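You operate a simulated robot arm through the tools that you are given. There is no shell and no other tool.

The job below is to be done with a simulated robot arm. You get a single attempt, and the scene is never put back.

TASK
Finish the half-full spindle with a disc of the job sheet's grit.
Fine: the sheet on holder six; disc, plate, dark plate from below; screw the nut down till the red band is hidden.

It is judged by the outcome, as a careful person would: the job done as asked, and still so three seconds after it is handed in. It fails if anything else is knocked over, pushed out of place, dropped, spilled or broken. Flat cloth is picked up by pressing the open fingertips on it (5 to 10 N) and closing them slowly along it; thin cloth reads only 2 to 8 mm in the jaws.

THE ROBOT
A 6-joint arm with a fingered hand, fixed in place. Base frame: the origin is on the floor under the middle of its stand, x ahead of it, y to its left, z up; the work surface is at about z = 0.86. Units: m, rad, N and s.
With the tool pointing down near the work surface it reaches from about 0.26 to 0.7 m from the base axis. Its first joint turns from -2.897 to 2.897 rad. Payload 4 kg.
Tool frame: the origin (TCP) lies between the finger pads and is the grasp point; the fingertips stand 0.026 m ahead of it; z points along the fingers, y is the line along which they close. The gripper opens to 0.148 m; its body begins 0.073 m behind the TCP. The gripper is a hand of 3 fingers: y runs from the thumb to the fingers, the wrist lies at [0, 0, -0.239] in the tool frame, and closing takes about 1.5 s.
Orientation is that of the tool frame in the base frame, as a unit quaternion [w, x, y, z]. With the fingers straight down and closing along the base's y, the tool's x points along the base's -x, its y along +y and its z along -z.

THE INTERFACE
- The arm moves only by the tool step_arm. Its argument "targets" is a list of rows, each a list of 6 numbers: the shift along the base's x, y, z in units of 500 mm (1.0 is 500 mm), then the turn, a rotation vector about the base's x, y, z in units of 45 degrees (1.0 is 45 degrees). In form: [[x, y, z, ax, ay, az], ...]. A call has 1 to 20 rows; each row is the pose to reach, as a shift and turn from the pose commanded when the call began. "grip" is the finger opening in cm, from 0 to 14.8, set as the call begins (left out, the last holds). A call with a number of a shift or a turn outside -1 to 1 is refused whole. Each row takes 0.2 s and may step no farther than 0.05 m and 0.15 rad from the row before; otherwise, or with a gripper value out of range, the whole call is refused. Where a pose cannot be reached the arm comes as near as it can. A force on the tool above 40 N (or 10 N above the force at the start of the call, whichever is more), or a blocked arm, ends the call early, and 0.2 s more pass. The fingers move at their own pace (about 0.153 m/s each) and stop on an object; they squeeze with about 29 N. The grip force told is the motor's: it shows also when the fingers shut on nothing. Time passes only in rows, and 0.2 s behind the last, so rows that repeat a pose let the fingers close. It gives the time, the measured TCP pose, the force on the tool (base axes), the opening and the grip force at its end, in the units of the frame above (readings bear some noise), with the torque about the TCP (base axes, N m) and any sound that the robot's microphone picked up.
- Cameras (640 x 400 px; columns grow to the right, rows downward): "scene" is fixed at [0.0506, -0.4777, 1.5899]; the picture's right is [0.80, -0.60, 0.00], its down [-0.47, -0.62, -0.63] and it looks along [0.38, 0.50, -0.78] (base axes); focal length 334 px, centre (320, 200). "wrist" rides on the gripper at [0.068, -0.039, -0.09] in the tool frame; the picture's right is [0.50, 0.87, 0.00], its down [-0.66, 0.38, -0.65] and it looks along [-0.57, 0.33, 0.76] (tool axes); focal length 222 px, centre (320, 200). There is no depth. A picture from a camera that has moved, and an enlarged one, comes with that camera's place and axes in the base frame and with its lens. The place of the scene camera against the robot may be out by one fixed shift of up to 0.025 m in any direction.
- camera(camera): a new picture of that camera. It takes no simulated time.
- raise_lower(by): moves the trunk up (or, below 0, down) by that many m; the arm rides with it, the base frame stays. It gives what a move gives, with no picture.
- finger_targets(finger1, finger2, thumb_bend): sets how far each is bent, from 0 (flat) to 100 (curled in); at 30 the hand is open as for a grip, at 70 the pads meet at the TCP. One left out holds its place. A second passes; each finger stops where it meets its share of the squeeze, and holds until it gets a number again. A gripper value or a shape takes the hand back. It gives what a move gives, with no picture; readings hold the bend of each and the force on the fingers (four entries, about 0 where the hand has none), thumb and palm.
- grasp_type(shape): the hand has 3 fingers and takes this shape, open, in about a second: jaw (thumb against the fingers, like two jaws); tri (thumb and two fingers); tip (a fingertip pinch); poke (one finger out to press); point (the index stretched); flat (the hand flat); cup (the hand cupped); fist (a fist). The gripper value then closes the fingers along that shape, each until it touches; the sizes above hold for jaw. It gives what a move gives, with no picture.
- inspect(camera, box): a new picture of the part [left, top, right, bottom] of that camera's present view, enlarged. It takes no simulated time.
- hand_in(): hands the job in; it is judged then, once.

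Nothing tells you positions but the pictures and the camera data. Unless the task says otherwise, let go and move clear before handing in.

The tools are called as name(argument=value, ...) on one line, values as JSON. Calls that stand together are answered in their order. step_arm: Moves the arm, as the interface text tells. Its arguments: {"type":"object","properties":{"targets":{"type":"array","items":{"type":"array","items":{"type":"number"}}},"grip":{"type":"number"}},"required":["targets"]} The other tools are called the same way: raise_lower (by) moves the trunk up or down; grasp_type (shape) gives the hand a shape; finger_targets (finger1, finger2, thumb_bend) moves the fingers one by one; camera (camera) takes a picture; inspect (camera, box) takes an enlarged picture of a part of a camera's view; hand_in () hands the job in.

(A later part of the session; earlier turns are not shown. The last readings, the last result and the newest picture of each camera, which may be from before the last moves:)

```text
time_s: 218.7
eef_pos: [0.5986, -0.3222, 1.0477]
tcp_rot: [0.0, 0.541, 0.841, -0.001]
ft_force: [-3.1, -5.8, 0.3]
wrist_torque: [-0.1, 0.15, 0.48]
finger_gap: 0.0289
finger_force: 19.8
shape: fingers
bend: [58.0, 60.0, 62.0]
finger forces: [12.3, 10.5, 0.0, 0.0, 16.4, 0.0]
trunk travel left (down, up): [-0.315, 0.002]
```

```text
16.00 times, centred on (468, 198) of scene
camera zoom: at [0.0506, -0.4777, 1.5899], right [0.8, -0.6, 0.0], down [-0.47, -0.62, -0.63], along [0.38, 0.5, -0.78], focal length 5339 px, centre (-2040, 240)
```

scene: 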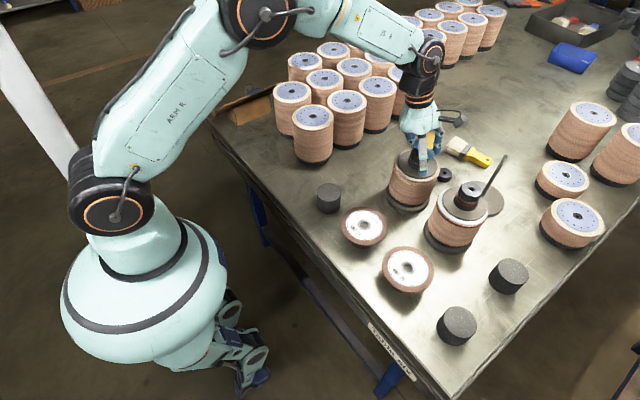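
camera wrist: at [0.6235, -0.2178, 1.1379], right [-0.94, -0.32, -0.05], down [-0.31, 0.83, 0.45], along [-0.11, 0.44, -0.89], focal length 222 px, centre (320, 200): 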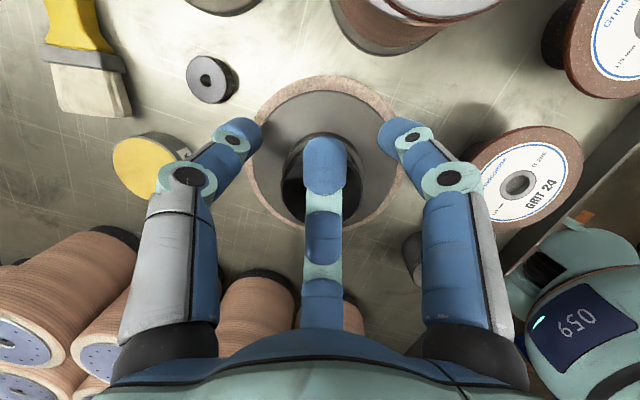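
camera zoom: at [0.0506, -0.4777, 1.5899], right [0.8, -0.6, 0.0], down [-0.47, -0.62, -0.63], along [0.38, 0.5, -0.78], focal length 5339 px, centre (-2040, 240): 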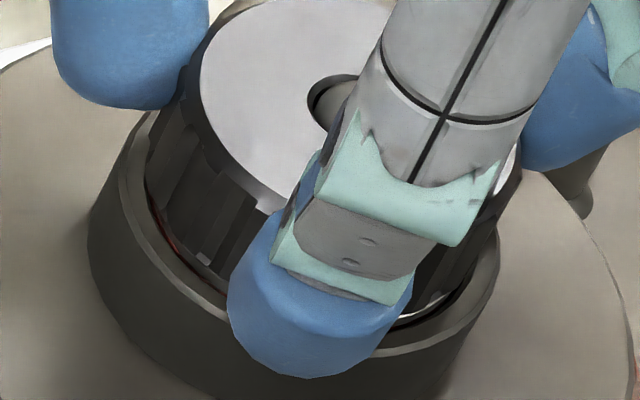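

Practically hidden; there's the slightest red glint deep in the gap from the scene camera. I turn a little further to be sure.

step_arm(targets=[[-0.0012, -0.002, 0, 0, 0, -0.1], [-0.002, -0.0028, -0.0003, 0, 0, -0.25], [-0.0022, -0.0026, -0.0005, 0, 0, -0.4], [-0.0024, -0.0024, -0.0007, 0, 0, -0.55], [-0.0026, -0.002, -0.0009, 0, 0, -0.7], [-0.0026, -0.002, -0.0009, 0, 0, -0.7]])

inspect(camera="wrist", box=[280, 110, 360, 170])

inspect(camera="scene", box=[450, 175, 490, 215])

```text
time_s: 220.1
eef_pos: [0.5996, -0.3236, 1.0475]
tcp_rot: [0.0, 0.749, 0.663, 0.0]
ft_force: [1.6, 3.3, 0.3]
wrist_torque: [0.18, -0.12, 0.31]
finger_gap: 0.0279
finger_force: 19.4
shape: fingers
bend: [57.0, 61.0, 64.0]
finger forces: [16.8, 9.7, 0.0, 0.0, 12.2, 0.0]
trunk travel left (down, up): [-0.315, 0.002]
```

```text
6.67 times, centred on (320, 140) of wrist
camera zoom: at [0.5691, -0.2512, 1.1375], right [0.92, 0.39, 0.0], down [0.3, -0.7, 0.65], along [0.26, -0.6, -0.76], focal length 1481 px, centre (320, 600)
```

zoom: 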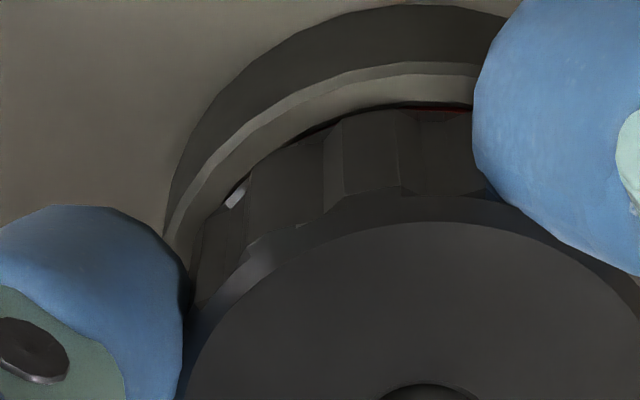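

```text
10.00 times, centred on (470, 195) of scene
camera zoom: at [0.0506, -0.4777, 1.5899], right [0.8, -0.6, 0.0], down [-0.47, -0.62, -0.63], along [0.38, 0.5, -0.78], focal length 3337 px, centre (-1180, 250)
```

zoom: 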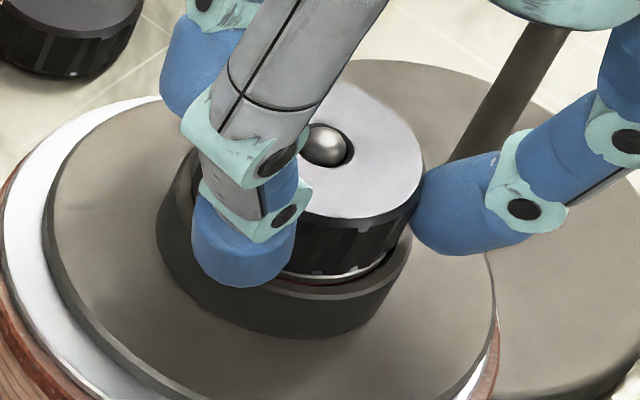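

The grip is starting to skew, so I release and look at the nut unobstructed.

finger_targets(finger1=54, finger2=56, thumb_bend=59)

finger_targets(finger1=49, finger2=49, thumb_bend=49)

inspect(camera="wrist", box=[240, 70, 400, 220])

inspect(camera="scene", box=[450, 175, 490, 215])

```text
time_s: 221.1
eef_pos: [0.5987, -0.3234, 1.0483]
tcp_rot: [0.0, 0.748, 0.664, 0.0]
ft_force: [0.8, 2.5, 0.4]
wrist_torque: [0.04, -0.01, 0.05]
finger_gap: 0.0428
finger_force: 0.7
shape: fingers
bend: [52.0, 56.0, 59.0]
finger forces: [1.6, 0.0, 0.0, 0.0, 0.0, 0.0]
trunk travel left (down, up): [-0.315, 0.002]
```

```text
time_s: 222.1
eef_pos: [0.5989, -0.3233, 1.0465]
tcp_rot: [-0.001, 0.748, 0.664, 0.0]
ft_force: [-0.3, 0.6, 0.3]
wrist_torque: [0.0, 0.01, -0.02]
finger_gap: 0.0648
finger_force: 0.1
shape: fingers
bend: [49.0, 49.0, 49.0]
finger forces: [0.0, 0.0, 0.1, 0.1, 0.0, 0.1]
trunk travel left (down, up): [-0.315, 0.002]
```

```text
2.67 times, centred on (320, 145) of wrist
camera zoom: at [0.5685, -0.2521, 1.1374], right [0.92, 0.39, 0.0], down [0.3, -0.7, 0.65], along [0.26, -0.6, -0.76], focal length 592 px, centre (320, 347)
```

zoom: 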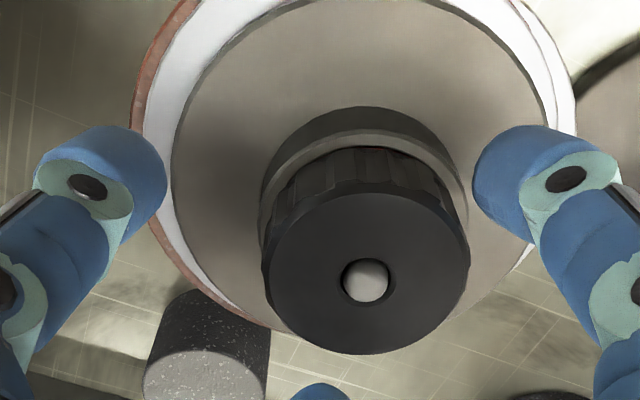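

```text
10.00 times, centred on (470, 195) of scene
camera zoom: at [0.0506, -0.4777, 1.5899], right [0.8, -0.6, 0.0], down [-0.47, -0.62, -0.63], along [0.38, 0.5, -0.78], focal length 3337 px, centre (-1180, 250)
```

zoom: 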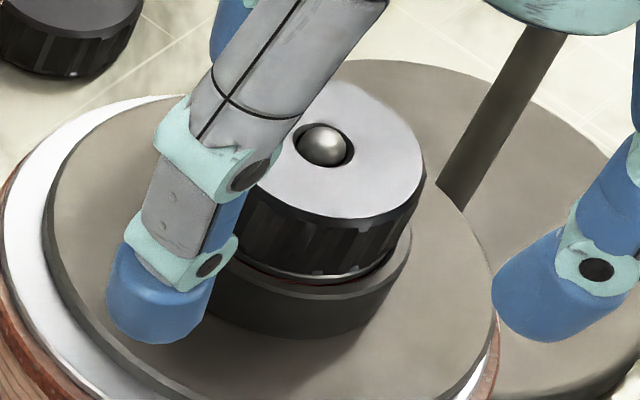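

inspect(camera="wrist", box=[290, 105, 370, 165])

inspect(camera="scene", box=[460, 180, 480, 210])

camera(camera="scene")

```text
6.67 times, centred on (330, 135) of wrist
camera zoom: at [0.5685, -0.2521, 1.1374], right [0.92, 0.39, 0.0], down [0.3, -0.7, 0.65], along [0.26, -0.6, -0.76], focal length 1481 px, centre (253, 633)
```

zoom: 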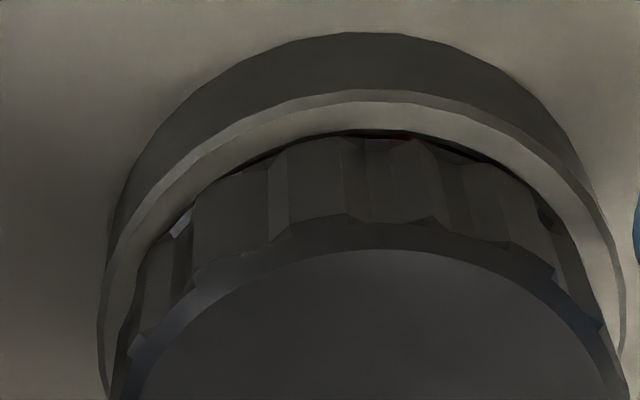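

```text
13.33 times, centred on (470, 195) of scene
camera zoom: at [0.0506, -0.4777, 1.5899], right [0.8, -0.6, 0.0], down [-0.47, -0.62, -0.63], along [0.38, 0.5, -0.78], focal length 4449 px, centre (-1680, 267)
```

zoom: 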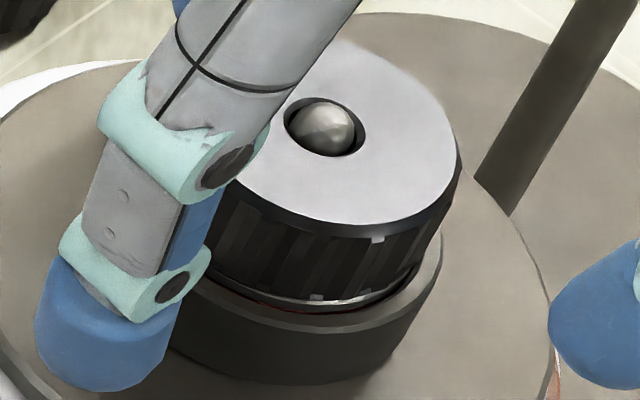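

```text
taken
```

scene: 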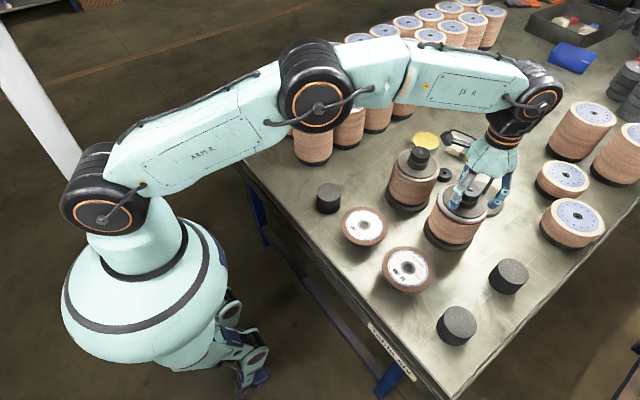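

The nut is down nearly like the finished one, though the spindle slid about 8 mm with the sideways load. I re-centre the hand on the nut and add a small, well-centred final tightening.

step_arm(targets=[[0.005, 0.006, 0, 0, 0, 0], [0.01, 0.012, 0, 0, 0, 0], [0.0154, 0.0174, -0.001, 0, 0, 0], [0.0154, 0.0174, -0.001, 0, 0, 0]])

inspect(camera="wrist", box=[240, 70, 400, 220])

inspect(camera="scene", box=[440, 165, 500, 225])

```text
time_s: 223.1
eef_pos: [0.6065, -0.3136, 1.0459]
tcp_rot: [0.0, 0.748, 0.664, 0.0]
ft_force: [0.2, 0.0, 0.0]
wrist_torque: [-0.01, 0.02, 0.01]
finger_gap: 0.0646
finger_force: 0.0
shape: fingers
bend: [49.0, 49.0, 49.0]
finger forces: [0.1, 0.0, 0.1, 0.0, 0.0, 0.1]
trunk travel left (down, up): [-0.315, 0.002]
```

```text
2.67 times, centred on (320, 145) of wrist
camera zoom: at [0.5757, -0.2429, 1.1368], right [0.92, 0.39, 0.0], down [0.3, -0.7, 0.65], along [0.26, -0.6, -0.76], focal length 592 px, centre (320, 347)
```

zoom: 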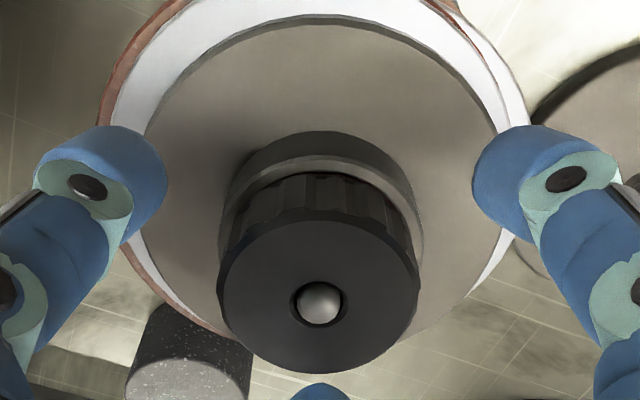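

```text
6.67 times, centred on (470, 195) of scene
camera zoom: at [0.0506, -0.4777, 1.5899], right [0.8, -0.6, 0.0], down [-0.47, -0.62, -0.63], along [0.38, 0.5, -0.78], focal length 2224 px, centre (-680, 233)
```

zoom: 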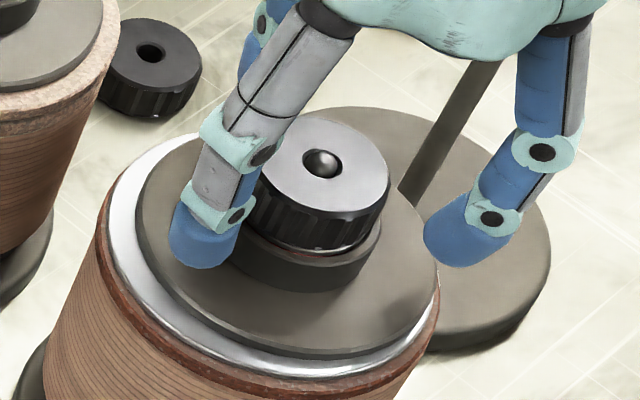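

inspect(camera="scene", box=[400, 130, 530, 260])

```text
3.08 times, centred on (465, 195) of scene
camera zoom: at [0.0506, -0.4777, 1.5899], right [0.8, -0.6, 0.0], down [-0.47, -0.62, -0.63], along [0.38, 0.5, -0.78], focal length 1027 px, centre (-126, 215)
```

zoom: 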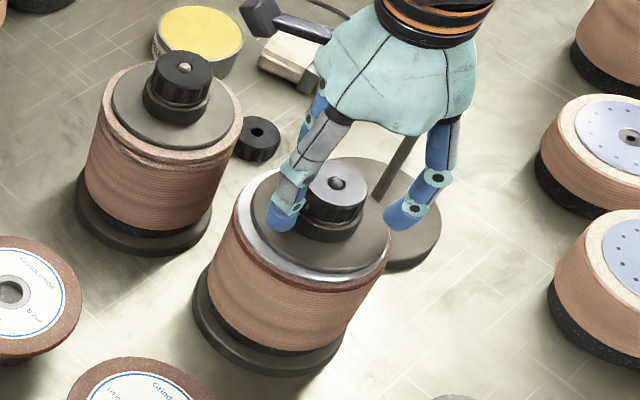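

inspect(camera="scene", box=[458, 182, 484, 204])

inspect(camera="wrist", box=[290, 110, 350, 150])

```text
16.00 times, centred on (471, 193) of scene
camera zoom: at [0.0506, -0.4777, 1.5899], right [0.8, -0.6, 0.0], down [-0.47, -0.62, -0.63], along [0.38, 0.5, -0.78], focal length 5339 px, centre (-2096, 312)
```

zoom: 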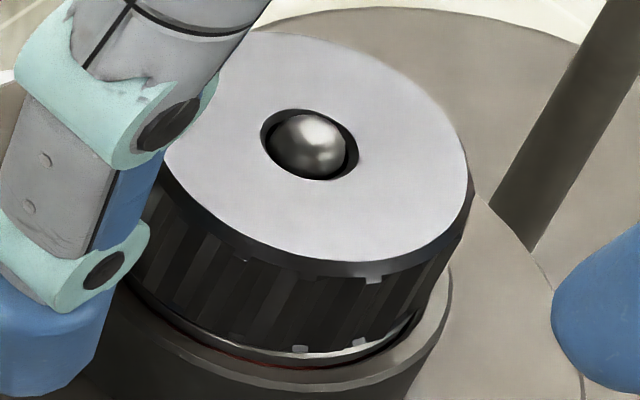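

```text
10.00 times, centred on (320, 130) of wrist
camera zoom: at [0.5757, -0.2429, 1.1368], right [0.92, 0.39, 0.0], down [0.3, -0.7, 0.65], along [0.26, -0.6, -0.76], focal length 2221 px, centre (320, 900)
```

zoom: 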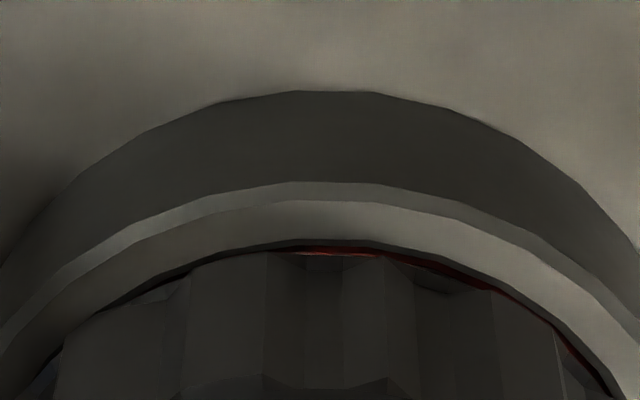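

A faint glint is still in the annular gap, like on the finished one. I'll do a final tightening with the thumb's push balanced against the fingers so nothing gets shoved sideways.

finger_targets(finger1=58, finger2=58, thumb_bend=58)

finger_targets(finger1=69, finger2=69, thumb_bend=64)

finger_targets(finger1=84, finger2=84, thumb_bend=68)

```text
time_s: 224.1
eef_pos: [0.607, -0.3143, 1.0465]
tcp_rot: [-0.001, 0.748, 0.664, 0.0]
ft_force: [-0.4, -0.1, 0.3]
wrist_torque: [0.04, -0.01, 0.05]
finger_gap: 0.0398
finger_force: 0.2
shape: fingers
bend: [57.0, 57.0, 57.0]
finger forces: [0.1, 0.2, 0.1, 0.0, 0.0, 0.0]
trunk travel left (down, up): [-0.315, 0.002]
```

```text
time_s: 225.1
eef_pos: [0.6075, -0.3148, 1.0467]
tcp_rot: [-0.001, 0.748, 0.663, 0.0]
ft_force: [0.9, -0.1, 0.2]
wrist_torque: [0.0, -0.02, 0.02]
finger_gap: 0.0332
finger_force: 12.3
shape: fingers
bend: [59.0, 58.0, 60.0]
finger forces: [8.4, 9.0, 0.0, 0.0, 7.6, 0.1]
trunk travel left (down, up): [-0.315, 0.002]
```

```text
time_s: 226.1
eef_pos: [0.6049, -0.3147, 1.0465]
tcp_rot: [-0.001, 0.747, 0.664, 0.0]
ft_force: [-2.3, 0.9, -0.8]
wrist_torque: [0.06, 0.09, -0.03]
finger_gap: 0.0324
finger_force: 15.5
shape: fingers
bend: [59.0, 58.0, 61.0]
finger forces: [9.5, 9.7, 0.0, 0.1, 12.4, 0.1]
trunk travel left (down, up): [-0.315, 0.002]
```

step_arm(targets=[[0, 0, -0.0002, 0, 0, -0.12], [0, 0, -0.0004, 0, 0, -0.24], [0, 0, -0.0006, 0, 0, -0.36], [0, 0, -0.0008, 0, 0, -0.48], [0, 0, -0.0009, 0, 0, -0.6], [0, 0, -0.001, 0, 0, -0.72]])

inspect(camera="wrist", box=[240, 70, 400, 220])

inspect(camera="scene", box=[440, 165, 500, 225])

```text
time_s: 227.5
eef_pos: [0.605, -0.3129, 1.045]
tcp_rot: [0.0, 0.904, 0.429, 0.0]
ft_force: [-1.1, 3.0, -1.3]
wrist_torque: [0.15, 0.07, 0.47]
finger_gap: 0.0292
finger_force: 16.8
shape: fingers
bend: [58.0, 61.0, 61.0]
finger forces: [12.5, 8.8, 0.1, 0.0, 11.9, 0.0]
trunk travel left (down, up): [-0.315, 0.002]
```

```text
2.67 times, centred on (320, 145) of wrist
camera zoom: at [0.6194, -0.2367, 1.1362], right [0.99, -0.16, 0.0], down [-0.12, -0.75, 0.65], along [-0.11, -0.64, -0.76], focal length 592 px, centre (320, 347)
```

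zoom: 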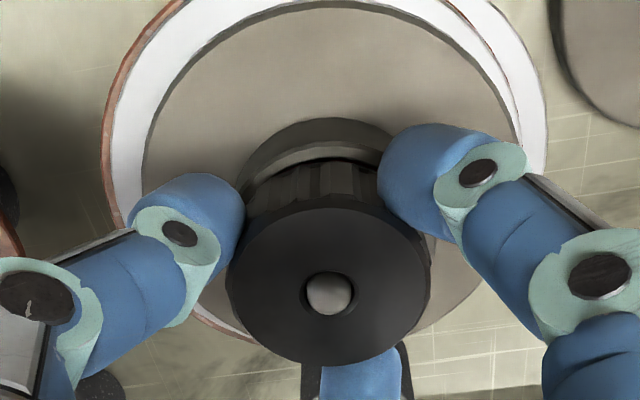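

```text
6.67 times, centred on (470, 195) of scene
camera zoom: at [0.0506, -0.4777, 1.5899], right [0.8, -0.6, 0.0], down [-0.47, -0.62, -0.63], along [0.38, 0.5, -0.78], focal length 2224 px, centre (-680, 233)
```

zoom: 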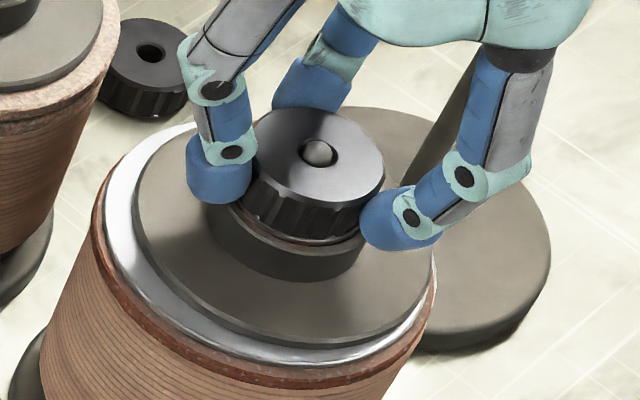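

inspect(camera="scene", box=[456, 180, 482, 204])

inspect(camera="wrist", box=[290, 110, 350, 150])

```text
16.00 times, centred on (469, 192) of scene
camera zoom: at [0.0506, -0.4777, 1.5899], right [0.8, -0.6, 0.0], down [-0.47, -0.62, -0.63], along [0.38, 0.5, -0.78], focal length 5339 px, centre (-2064, 328)
```

zoom: 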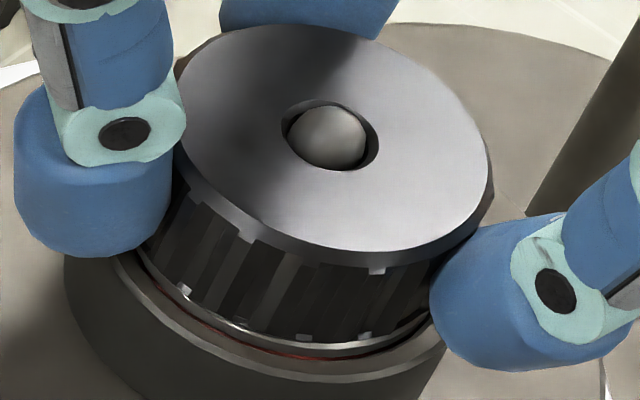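

```text
10.00 times, centred on (320, 130) of wrist
camera zoom: at [0.6194, -0.2367, 1.1362], right [0.99, -0.16, 0.0], down [-0.12, -0.75, 0.65], along [-0.11, -0.64, -0.76], focal length 2221 px, centre (320, 900)
```

zoom: 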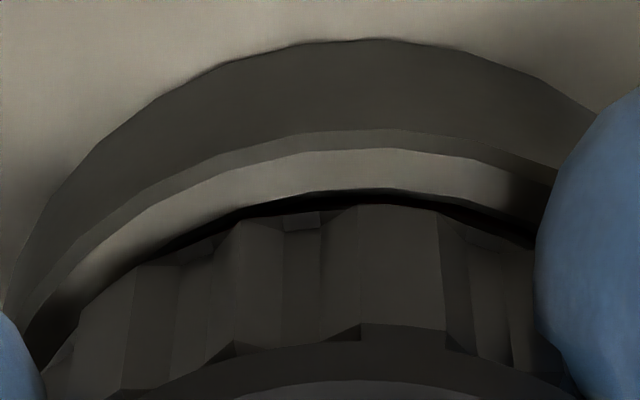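

inspect(camera="scene", box=[408, 152, 434, 176])

```text
16.00 times, centred on (421, 164) of scene
camera zoom: at [0.0506, -0.4777, 1.5899], right [0.8, -0.6, 0.0], down [-0.47, -0.62, -0.63], along [0.38, 0.5, -0.78], focal length 5339 px, centre (-1296, 776)
```

zoom: 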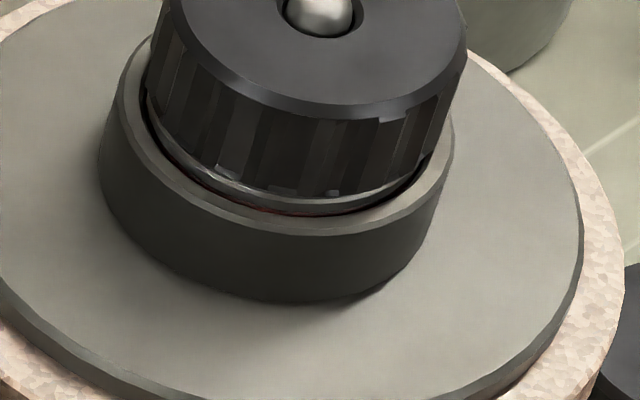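

Ours looks nearly the same as the finished one, with perhaps half a millimetre to go. I turn a bit more.

step_arm(targets=[[0, 0.0006, 0, 0, 0, -0.1], [0, 0.0012, -0.0002, 0, 0, -0.25], [0, 0.0014, -0.0004, 0, 0, -0.4], [0, 0.0016, -0.0006, 0, 0, -0.55], [0, 0.0018, -0.0008, 0, 0, -0.7], [0, 0.0018, -0.001, 0, 0, -0.85]])

inspect(camera="scene", box=[456, 180, 482, 204])

inspect(camera="wrist", box=[240, 70, 400, 220])

```text
time_s: 228.9
eef_pos: [0.6067, -0.3128, 1.0458]
tcp_rot: [-0.001, 0.994, 0.107, 0.0]
ft_force: [0.2, 0.5, -0.5]
wrist_torque: [0.05, 0.02, 0.5]
finger_gap: 0.0272
finger_force: 19.4
shape: fingers
bend: [59.0, 61.0, 62.0]
finger forces: [13.1, 11.2, 0.0, 0.1, 13.1, 0.0]
trunk travel left (down, up): [-0.315, 0.002]
```

```text
16.00 times, centred on (469, 192) of scene
camera zoom: at [0.0506, -0.4777, 1.5899], right [0.8, -0.6, 0.0], down [-0.47, -0.62, -0.63], along [0.38, 0.5, -0.78], focal length 5339 px, centre (-2064, 328)
```

zoom: 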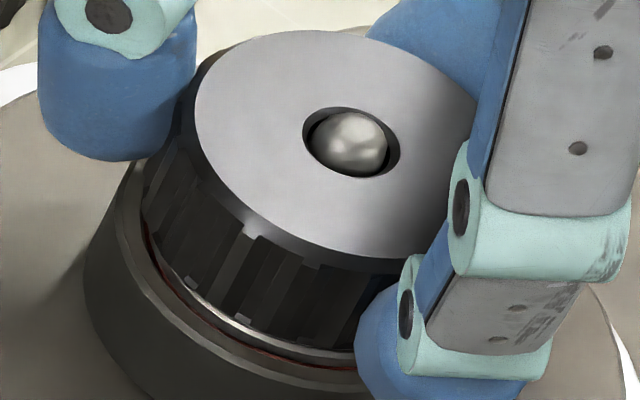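

```text
2.67 times, centred on (320, 145) of wrist
camera zoom: at [0.6644, -0.2609, 1.1359], right [0.67, -0.74, 0.0], down [-0.56, -0.51, 0.65], along [-0.48, -0.44, -0.76], focal length 592 px, centre (320, 347)
```

zoom: 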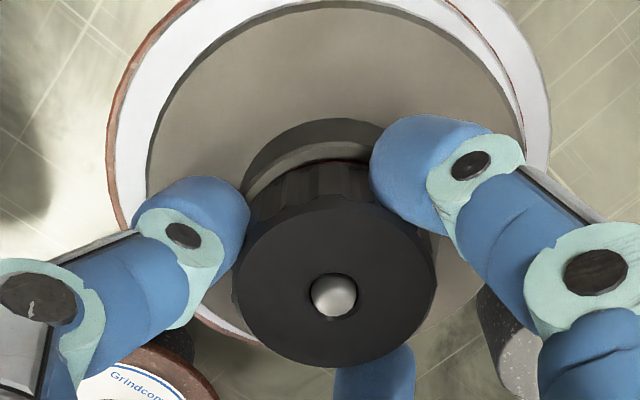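

The fingers are at their slipping torque (~0.5 Nm). I'll re-grip and make one more stroke while pressing down moderately, which unloads the thread and steadies the base.

finger_targets(finger1=55, finger2=57, thumb_bend=58)

finger_targets(finger1=49, finger2=49, thumb_bend=49)

inspect(camera="wrist", box=[240, 70, 400, 220])

inspect(camera="scene", box=[456, 180, 482, 204])

```text
time_s: 229.9
eef_pos: [0.6066, -0.3128, 1.0458]
tcp_rot: [-0.001, 0.994, 0.108, 0.0]
ft_force: [-0.7, -0.9, 0.1]
wrist_torque: [-0.01, -0.01, 0.04]
finger_gap: 0.0419
finger_force: 0.0
shape: fingers
bend: [55.0, 56.0, 57.0]
finger forces: [0.0, 0.1, 0.0, 0.0, 0.1, 0.1]
trunk travel left (down, up): [-0.315, 0.002]
```

```text
time_s: 230.9
eef_pos: [0.6069, -0.314, 1.044]
tcp_rot: [-0.001, 0.994, 0.109, 0.0]
ft_force: [-0.3, 0.4, -0.3]
wrist_torque: [0.01, 0.01, -0.01]
finger_gap: 0.065
finger_force: 0.0
shape: fingers
bend: [49.0, 49.0, 49.0]
finger forces: [0.0, 0.0, 0.1, 0.0, 0.0, 0.0]
trunk travel left (down, up): [-0.315, 0.002]
```

```text
2.67 times, centred on (320, 145) of wrist
camera zoom: at [0.6642, -0.2608, 1.1358], right [0.68, -0.74, 0.0], down [-0.56, -0.51, 0.65], along [-0.48, -0.44, -0.76], focal length 592 px, centre (320, 347)
```

zoom: 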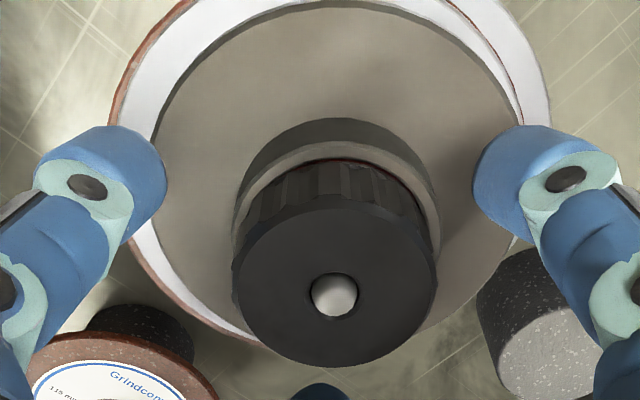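

```text
16.00 times, centred on (469, 192) of scene
camera zoom: at [0.0506, -0.4777, 1.5899], right [0.8, -0.6, 0.0], down [-0.47, -0.62, -0.63], along [0.38, 0.5, -0.78], focal length 5339 px, centre (-2064, 328)
```

zoom: 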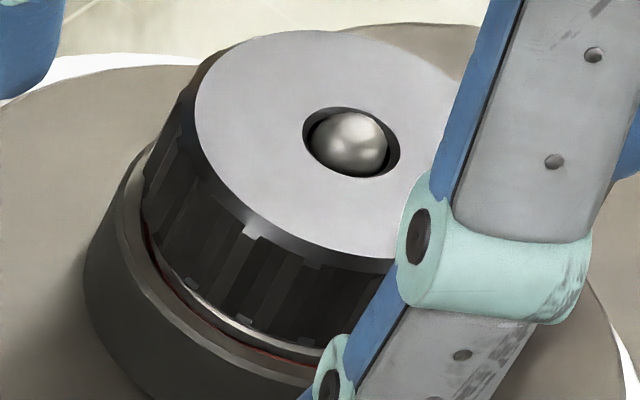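

step_arm(targets=[[0.0054, -0.0038, 0.001, 0, 0, 0], [0.0054, -0.0038, 0.001, 0, 0, 0.18], [0.0054, -0.0038, 0.001, 0, 0, 0.36], [0.0054, -0.0038, 0.001, 0, 0, 0.54], [0.0054, -0.0038, 0.001, 0, 0, 0.72], [0.0054, -0.0038, 0.001, 0, 0, 0.9], [0.0054, -0.0038, 0.001, 0, 0, 1.0]])

step_arm(targets=[[0, 0, 0, 0, 0, 0.18], [0, 0, 0, 0, 0, 0.36], [0, 0, 0, 0, 0, 0.54], [0, 0, 0, 0, 0, 0.72], [0, 0, 0, 0, 0, 0.9], [0, 0, 0, 0, 0, 1.0]])

step_arm(targets=[[0, 0, 0, 0, 0, 0.18], [0, 0, 0, 0, 0, 0.36], [0, 0, 0, 0, 0, 0.54], [0, 0, 0, 0, 0, 0.72], [0, 0, 0, 0, 0, 0.9], [0, 0, 0, 0, 0, 1.0]])

inspect(camera="wrist", box=[240, 70, 400, 220])

inspect(camera="scene", box=[440, 165, 500, 225])

```text
time_s: 232.5
eef_pos: [0.61, -0.3154, 1.0449]
tcp_rot: [-0.001, 0.876, 0.482, -0.001]
ft_force: [-0.5, 0.4, -0.6]
wrist_torque: [-0.03, 0.01, 0.01]
finger_gap: 0.0647
finger_force: 0.1
shape: fingers
bend: [49.0, 49.0, 49.0]
finger forces: [0.1, 0.1, 0.1, 0.0, 0.1, 0.1]
trunk travel left (down, up): [-0.315, 0.002]
```

```text
time_s: 233.9
eef_pos: [0.6093, -0.3163, 1.0463]
tcp_rot: [0.0, 0.624, 0.781, -0.001]
ft_force: [0.4, 0.4, -0.2]
wrist_torque: [0.02, 0.0, -0.01]
finger_gap: 0.065
finger_force: 0.0
shape: fingers
bend: [49.0, 49.0, 49.0]
finger forces: [0.0, 0.1, 0.2, 0.1, 0.0, 0.0]
trunk travel left (down, up): [-0.315, 0.002]
```

```text
time_s: 235.3
eef_pos: [0.6094, -0.3156, 1.0462]
tcp_rot: [0.0, 0.278, 0.961, 0.0]
ft_force: [0.7, 0.8, 0.2]
wrist_torque: [-0.02, 0.0, -0.02]
finger_gap: 0.0647
finger_force: 0.0
shape: fingers
bend: [49.0, 49.0, 49.0]
finger forces: [0.0, 0.1, 0.0, 0.0, 0.0, 0.1]
trunk travel left (down, up): [-0.315, 0.002]
```

```text
2.67 times, centred on (320, 145) of wrist
camera zoom: at [0.5315, -0.3124, 1.1366], right [0.04, 1.0, 0.0], down [0.76, -0.03, 0.65], along [0.65, -0.03, -0.76], focal length 592 px, centre (320, 347)
```

zoom: 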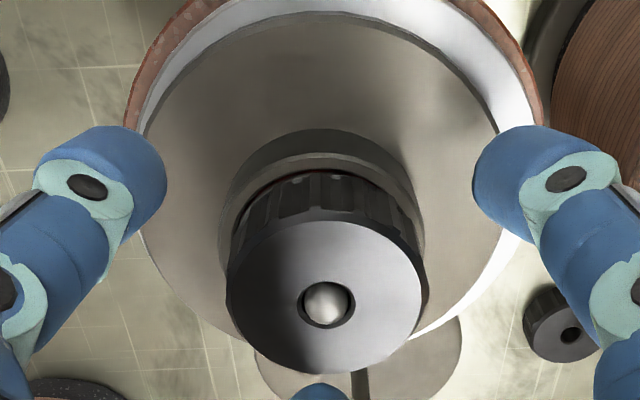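

```text
6.67 times, centred on (470, 195) of scene
camera zoom: at [0.0506, -0.4777, 1.5899], right [0.8, -0.6, 0.0], down [-0.47, -0.62, -0.63], along [0.38, 0.5, -0.78], focal length 2224 px, centre (-680, 233)
```

zoom: 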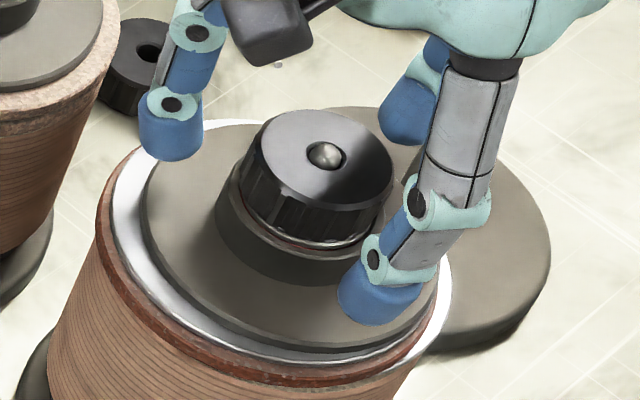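

Centred again. I grip, press down a little, and turn clockwise.

finger_targets(finger1=58, finger2=58, thumb_bend=58)

finger_targets(finger1=70, finger2=70, thumb_bend=65)

finger_targets(finger1=88, finger2=88, thumb_bend=70)

step_arm(targets=[[0, 0, -0.003, 0, 0, 0], [0, 0, -0.004, 0, 0, -0.12], [0, 0, -0.0043, 0, 0, -0.26], [0, 0, -0.0046, 0, 0, -0.4], [0, 0, -0.0048, 0, 0, -0.54], [0, 0, -0.005, 0, 0, -0.68], [0, 0, -0.005, 0, 0, -0.8]])

inspect(camera="wrist", box=[240, 70, 400, 220])

inspect(camera="scene", box=[456, 180, 482, 204])

```text
time_s: 236.3
eef_pos: [0.6094, -0.3158, 1.0458]
tcp_rot: [0.0, 0.28, 0.96, 0.0]
ft_force: [-0.5, -0.5, -0.5]
wrist_torque: [0.03, -0.02, -0.01]
finger_gap: 0.0398
finger_force: 0.0
shape: fingers
bend: [57.0, 57.0, 57.0]
finger forces: [0.1, 0.1, 0.0, 0.0, 0.0, 0.1]
trunk travel left (down, up): [-0.315, 0.002]
```

```text
time_s: 237.3
eef_pos: [0.6089, -0.3155, 1.0459]
tcp_rot: [0.0, 0.279, 0.96, -0.001]
ft_force: [1.2, 1.7, 0.4]
wrist_torque: [0.06, 0.0, 0.0]
finger_gap: 0.033
finger_force: 13.8
shape: fingers
bend: [58.0, 58.0, 61.0]
finger forces: [9.8, 9.7, 0.0, 0.0, 7.7, 0.0]
trunk travel left (down, up): [-0.315, 0.002]
```

```text
time_s: 238.3
eef_pos: [0.609, -0.3163, 1.0448]
tcp_rot: [0.0, 0.28, 0.96, 0.0]
ft_force: [-1.6, -3.1, -0.2]
wrist_torque: [-0.09, 0.04, -0.02]
finger_gap: 0.0327
finger_force: 16.4
shape: fingers
bend: [58.0, 58.0, 62.0]
finger forces: [9.6, 9.6, 0.0, 0.0, 14.4, 0.0]
trunk travel left (down, up): [-0.315, 0.002]
```

```text
time_s: 239.9
eef_pos: [0.6069, -0.3169, 1.0446]
tcp_rot: [-0.001, 0.563, 0.826, 0.0]
ft_force: [-5.2, -4.3, 6.9]
wrist_torque: [-0.02, 0.27, 0.55]
finger_gap: 0.029
finger_force: 21.5
shape: fingers
bend: [57.0, 61.0, 62.0]
finger forces: [15.9, 8.3, 0.0, 0.0, 18.5, 0.0]
trunk travel left (down, up): [-0.315, 0.002]
```

```text
2.67 times, centred on (320, 145) of wrist
camera zoom: at [0.547, -0.2674, 1.1343], right [0.62, 0.78, 0.0], down [0.59, -0.47, 0.65], along [0.51, -0.41, -0.76], focal length 592 px, centre (320, 347)
```

zoom: 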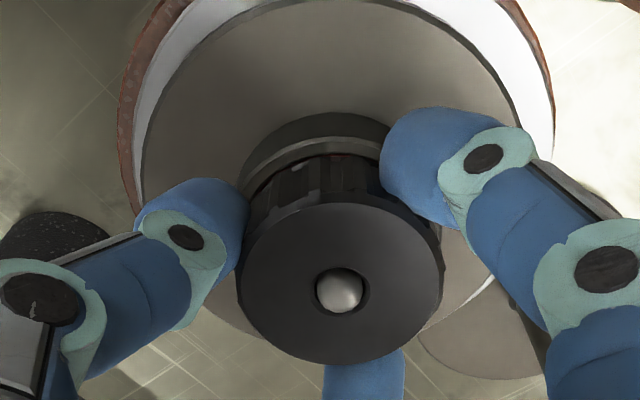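

```text
16.00 times, centred on (469, 192) of scene
camera zoom: at [0.0506, -0.4777, 1.5899], right [0.8, -0.6, 0.0], down [-0.47, -0.62, -0.63], along [0.38, 0.5, -0.78], focal length 5339 px, centre (-2064, 328)
```

zoom: 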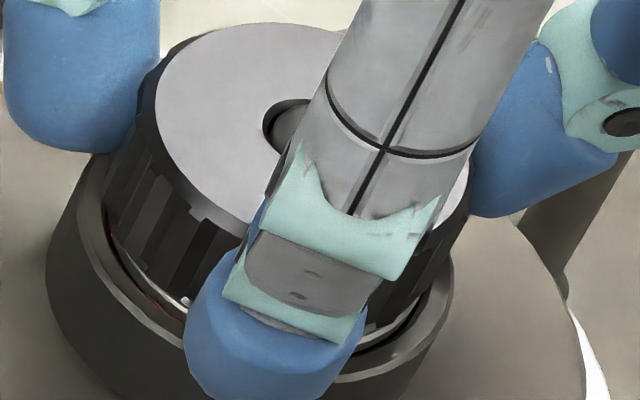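

Torque is at the grip's limit again. I release and inspect the result.

finger_targets(finger1=54, finger2=57, thumb_bend=58)

finger_targets(finger1=49, finger2=49, thumb_bend=49)

inspect(camera="wrist", box=[260, 90, 380, 200])

inspect(camera="scene", box=[456, 180, 482, 204])

```text
time_s: 240.9
eef_pos: [0.6098, -0.3162, 1.0438]
tcp_rot: [-0.001, 0.563, 0.827, -0.001]
ft_force: [-0.2, 0.1, -0.1]
wrist_torque: [0.01, -0.03, -0.02]
finger_gap: 0.0435
finger_force: 0.1
shape: fingers
bend: [54.0, 56.0, 57.0]
finger forces: [0.0, 0.0, 0.0, 0.0, 0.0, 0.0]
trunk travel left (down, up): [-0.315, 0.002]
```

```text
time_s: 241.9
eef_pos: [0.6089, -0.3147, 1.0438]
tcp_rot: [-0.001, 0.563, 0.826, -0.001]
ft_force: [0.8, -0.1, -0.8]
wrist_torque: [-0.02, 0.0, 0.0]
finger_gap: 0.0646
finger_force: 0.0
shape: fingers
bend: [49.0, 49.0, 49.0]
finger forces: [0.0, 0.0, 0.1, 0.0, 0.0, 0.0]
trunk travel left (down, up): [-0.315, 0.002]
```

```text
3.64 times, centred on (320, 145) of wrist
camera zoom: at [0.5483, -0.2672, 1.1341], right [0.62, 0.78, 0.0], down [0.59, -0.47, 0.65], along [0.51, -0.41, -0.76], focal length 808 px, centre (320, 400)
```

zoom: 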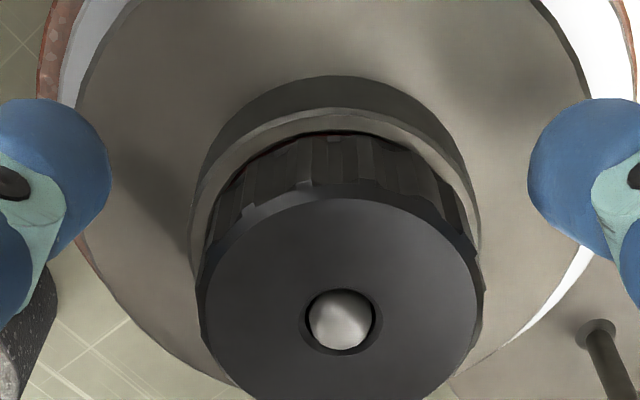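

```text
16.00 times, centred on (469, 192) of scene
camera zoom: at [0.0506, -0.4777, 1.5899], right [0.8, -0.6, 0.0], down [-0.47, -0.62, -0.63], along [0.38, 0.5, -0.78], focal length 5339 px, centre (-2064, 328)
```

zoom: 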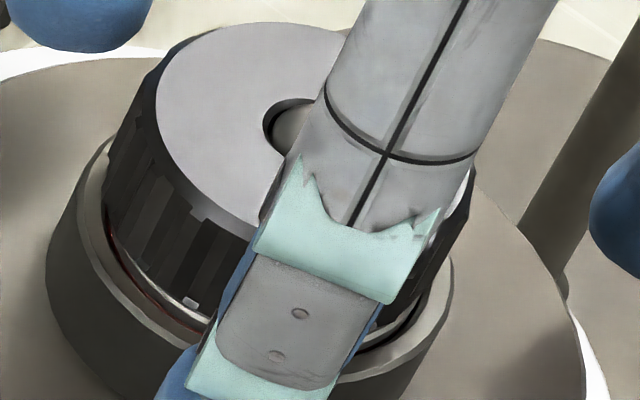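

I rise clear to see it unobstructed.

step_arm(targets=[[0, 0, 0.03, 0, 0, 0], [0, 0, 0.08, 0, 0, 0], [0, 0, 0.14, 0, 0, 0], [0, 0, 0.2, 0, 0, 0]])

inspect(camera="scene", box=[456, 180, 482, 204])

inspect(camera="scene", box=[400, 130, 530, 260])

inspect(camera="wrist", box=[270, 50, 370, 150])

```text
time_s: 242.9
eef_pos: [0.6103, -0.3153, 1.1431]
tcp_rot: [-0.001, 0.562, 0.827, 0.0]
ft_force: [0.4, -0.3, 0.2]
wrist_torque: [0.03, -0.02, -0.01]
finger_gap: 0.0649
finger_force: 0.0
shape: fingers
bend: [49.0, 49.0, 49.0]
finger forces: [0.0, 0.0, 0.1, 0.0, 0.0, 0.1]
trunk travel left (down, up): [-0.315, 0.002]
```

```text
16.00 times, centred on (469, 192) of scene
camera zoom: at [0.0506, -0.4777, 1.5899], right [0.8, -0.6, 0.0], down [-0.47, -0.62, -0.63], along [0.38, 0.5, -0.78], focal length 5339 px, centre (-2064, 328)
```

zoom: 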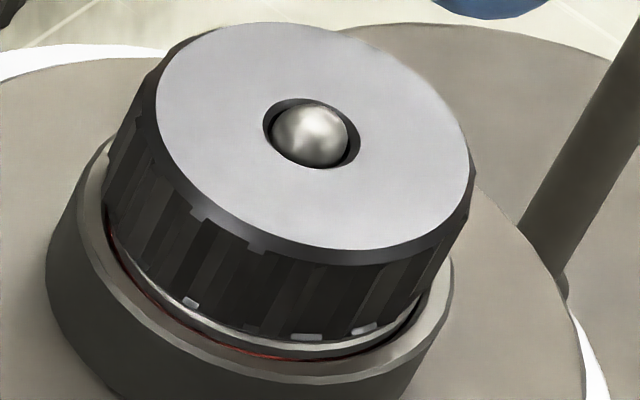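

```text
3.08 times, centred on (465, 195) of scene
camera zoom: at [0.0506, -0.4777, 1.5899], right [0.8, -0.6, 0.0], down [-0.47, -0.62, -0.63], along [0.38, 0.5, -0.78], focal length 1027 px, centre (-126, 215)
```

zoom: 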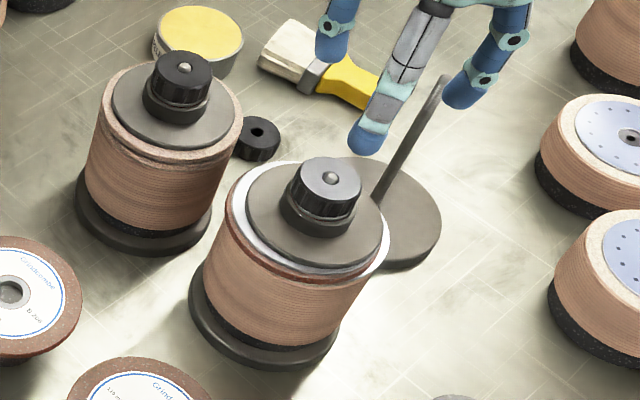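

```text
4.00 times, centred on (320, 100) of wrist
camera zoom: at [0.5484, -0.2662, 1.2338], right [0.62, 0.78, 0.0], down [0.59, -0.47, 0.65], along [0.51, -0.41, -0.76], focal length 888 px, centre (320, 600)
```

zoom: 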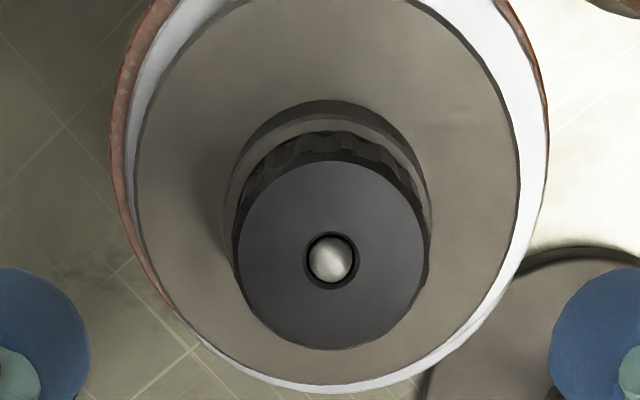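

The red band is all but gone; the finished spindle's gap is maybe half a millimetre tighter. I'll go back down, centred, for one more careful tightening stroke.

step_arm(targets=[[-0.002, 0.009, -0.06, 0, 0, 0], [-0.002, 0.009, -0.12, 0, 0, 0], [-0.002, 0.009, -0.16, 0, 0, 0], [-0.002, 0.009, -0.198, 0, 0, 0], [-0.002, 0.009, -0.198, 0, 0, 0]])

inspect(camera="wrist", box=[240, 70, 400, 220])

```text
time_s: 244.1
eef_pos: [0.6088, -0.3106, 1.0453]
tcp_rot: [-0.001, 0.563, 0.827, 0.001]
ft_force: [-0.2, 0.4, -0.7]
wrist_torque: [-0.02, 0.02, 0.01]
finger_gap: 0.0651
finger_force: 0.1
shape: fingers
bend: [49.0, 49.0, 49.0]
finger forces: [0.1, 0.0, 0.1, 0.1, 0.0, 0.0]
trunk travel left (down, up): [-0.315, 0.002]
```

```text
2.67 times, centred on (320, 145) of wrist
camera zoom: at [0.5476, -0.2622, 1.135], right [0.62, 0.78, 0.0], down [0.59, -0.47, 0.65], along [0.51, -0.41, -0.76], focal length 592 px, centre (320, 347)
```

zoom: 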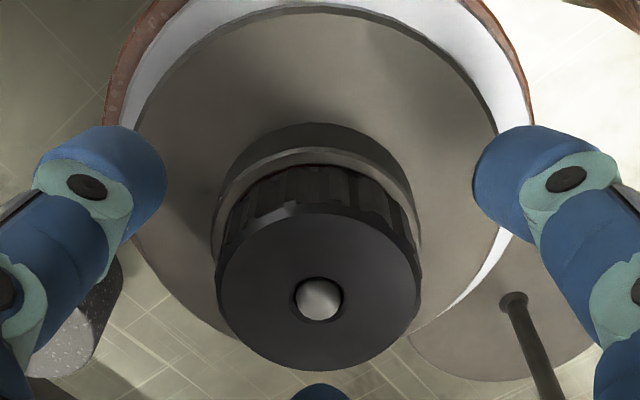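

finger_targets(finger1=58, finger2=58, thumb_bend=58)

finger_targets(finger1=72, finger2=72, thumb_bend=66)

finger_targets(finger1=92, finger2=92, thumb_bend=69)

step_arm(targets=[[0, 0, -0.002, 0, 0, -0.12], [0, 0, -0.002, 0, 0, -0.26], [0, 0, -0.0022, 0, 0, -0.4], [0, 0, -0.0024, 0, 0, -0.54], [0, 0, -0.0026, 0, 0, -0.68], [0, 0, -0.0028, 0, 0, -0.82]])

inspect(camera="wrist", box=[240, 70, 400, 220])

```text
time_s: 245.1
eef_pos: [0.6085, -0.3109, 1.0438]
tcp_rot: [0.0, 0.563, 0.827, -0.001]
ft_force: [0.1, -0.1, -1.0]
wrist_torque: [-0.02, 0.01, -0.02]
finger_gap: 0.04
finger_force: 0.3
shape: fingers
bend: [57.0, 57.0, 57.0]
finger forces: [0.1, 0.1, 0.0, 0.1, 0.1, 0.0]
trunk travel left (down, up): [-0.315, 0.002]
```

```text
time_s: 246.1
eef_pos: [0.6086, -0.3107, 1.0445]
tcp_rot: [0.0, 0.563, 0.827, -0.001]
ft_force: [-1.8, 0.7, -0.4]
wrist_torque: [-0.02, 0.07, 0.01]
finger_gap: 0.0352
finger_force: 14.6
shape: fingers
bend: [58.0, 60.0, 60.0]
finger forces: [9.7, 9.5, 0.1, 0.1, 10.5, 0.0]
trunk travel left (down, up): [-0.315, 0.002]
```

```text
time_s: 247.1
eef_pos: [0.6084, -0.3112, 1.0448]
tcp_rot: [-0.001, 0.563, 0.827, 0.0]
ft_force: [-4.5, -0.3, -1.0]
wrist_torque: [-0.06, 0.12, -0.01]
finger_gap: 0.035
finger_force: 16.6
shape: fingers
bend: [58.0, 59.0, 61.0]
finger forces: [9.5, 9.6, 0.0, 0.0, 14.2, 0.0]
trunk travel left (down, up): [-0.315, 0.002]
```

```text
time_s: 248.5
eef_pos: [0.6075, -0.3114, 1.0432]
tcp_rot: [0.0, 0.795, 0.606, 0.0]
ft_force: [-4.6, -3.5, 3.5]
wrist_torque: [0.1, 0.13, 0.59]
finger_gap: 0.0335
finger_force: 21.5
shape: fingers
bend: [56.0, 63.0, 61.0]
finger forces: [16.0, 7.9, 0.0, 0.0, 18.5, 0.1]
trunk travel left (down, up): [-0.315, 0.002]
```

```text
2.67 times, centred on (320, 145) of wrist
camera zoom: at [0.5878, -0.2363, 1.1339], right [0.97, 0.25, 0.0], down [0.19, -0.73, 0.65], along [0.16, -0.63, -0.76], focal length 592 px, centre (320, 347)
```

zoom: 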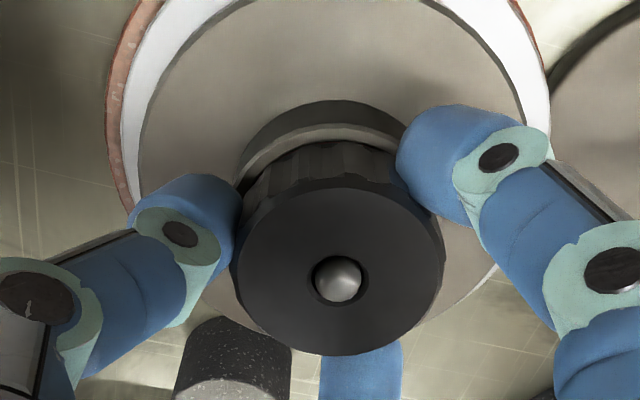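

step_arm(targets=[[0, 0, 0, 0, 0, -0.12], [0, 0, -0.0002, 0, 0, -0.26], [0, 0, -0.0004, 0, 0, -0.4], [0, 0, -0.0006, 0, 0, -0.54], [0, 0, -0.0006, 0, 0, -0.54]])

finger_targets(finger1=54, finger2=58, thumb_bend=58)

finger_targets(finger1=48, finger2=48, thumb_bend=48)

inspect(camera="wrist", box=[240, 70, 400, 220])

inspect(camera="scene", box=[456, 180, 482, 204])

```text
time_s: 249.7
eef_pos: [0.6083, -0.3102, 1.0431]
tcp_rot: [-0.001, 0.905, 0.425, 0.0]
ft_force: [-3.2, 1.1, 3.4]
wrist_torque: [0.12, 0.01, 0.56]
finger_gap: 0.032
finger_force: 21.2
shape: fingers
bend: [55.0, 64.0, 62.0]
finger forces: [18.0, 8.3, 0.0, 0.1, 17.1, 0.0]
trunk travel left (down, up): [-0.315, 0.002]
```

```text
time_s: 250.7
eef_pos: [0.6085, -0.3114, 1.0429]
tcp_rot: [-0.001, 0.905, 0.425, 0.0]
ft_force: [1.0, 0.9, 0.1]
wrist_torque: [-0.01, 0.0, -0.02]
finger_gap: 0.0454
finger_force: 0.7
shape: fingers
bend: [53.0, 57.0, 57.0]
finger forces: [0.6, 0.0, 0.0, 0.0, 0.0, 0.1]
trunk travel left (down, up): [-0.315, 0.002]
```

```text
time_s: 251.7
eef_pos: [0.6086, -0.3108, 1.0416]
tcp_rot: [-0.001, 0.905, 0.425, 0.0]
ft_force: [-0.4, 0.3, -0.2]
wrist_torque: [0.01, 0.0, -0.01]
finger_gap: 0.0681
finger_force: 0.1
shape: fingers
bend: [48.0, 48.0, 48.0]
finger forces: [0.0, 0.0, 0.0, 0.1, 0.1, 0.1]
trunk travel left (down, up): [-0.315, 0.002]
```

```text
2.67 times, centred on (320, 145) of wrist
camera zoom: at [0.6211, -0.2338, 1.1331], right [0.99, -0.17, 0.0], down [-0.13, -0.75, 0.65], along [-0.11, -0.64, -0.76], focal length 592 px, centre (320, 347)
```

zoom: 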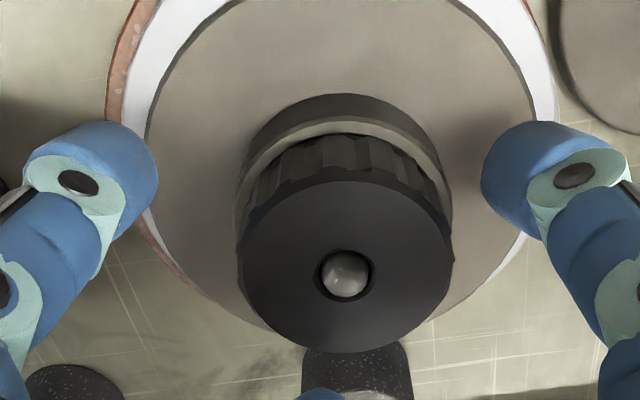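

```text
16.00 times, centred on (469, 192) of scene
camera zoom: at [0.0506, -0.4777, 1.5899], right [0.8, -0.6, 0.0], down [-0.47, -0.62, -0.63], along [0.38, 0.5, -0.78], focal length 5339 px, centre (-2064, 328)
```

zoom: 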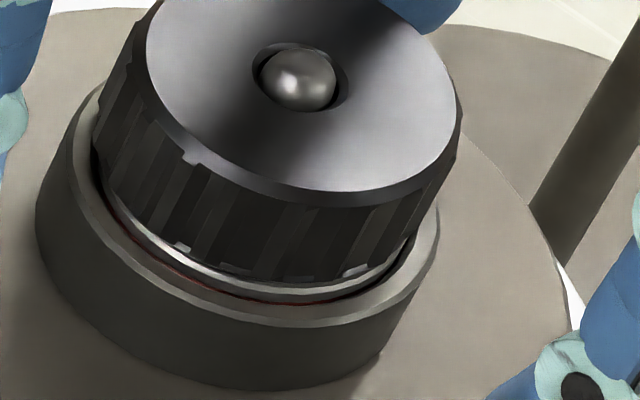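

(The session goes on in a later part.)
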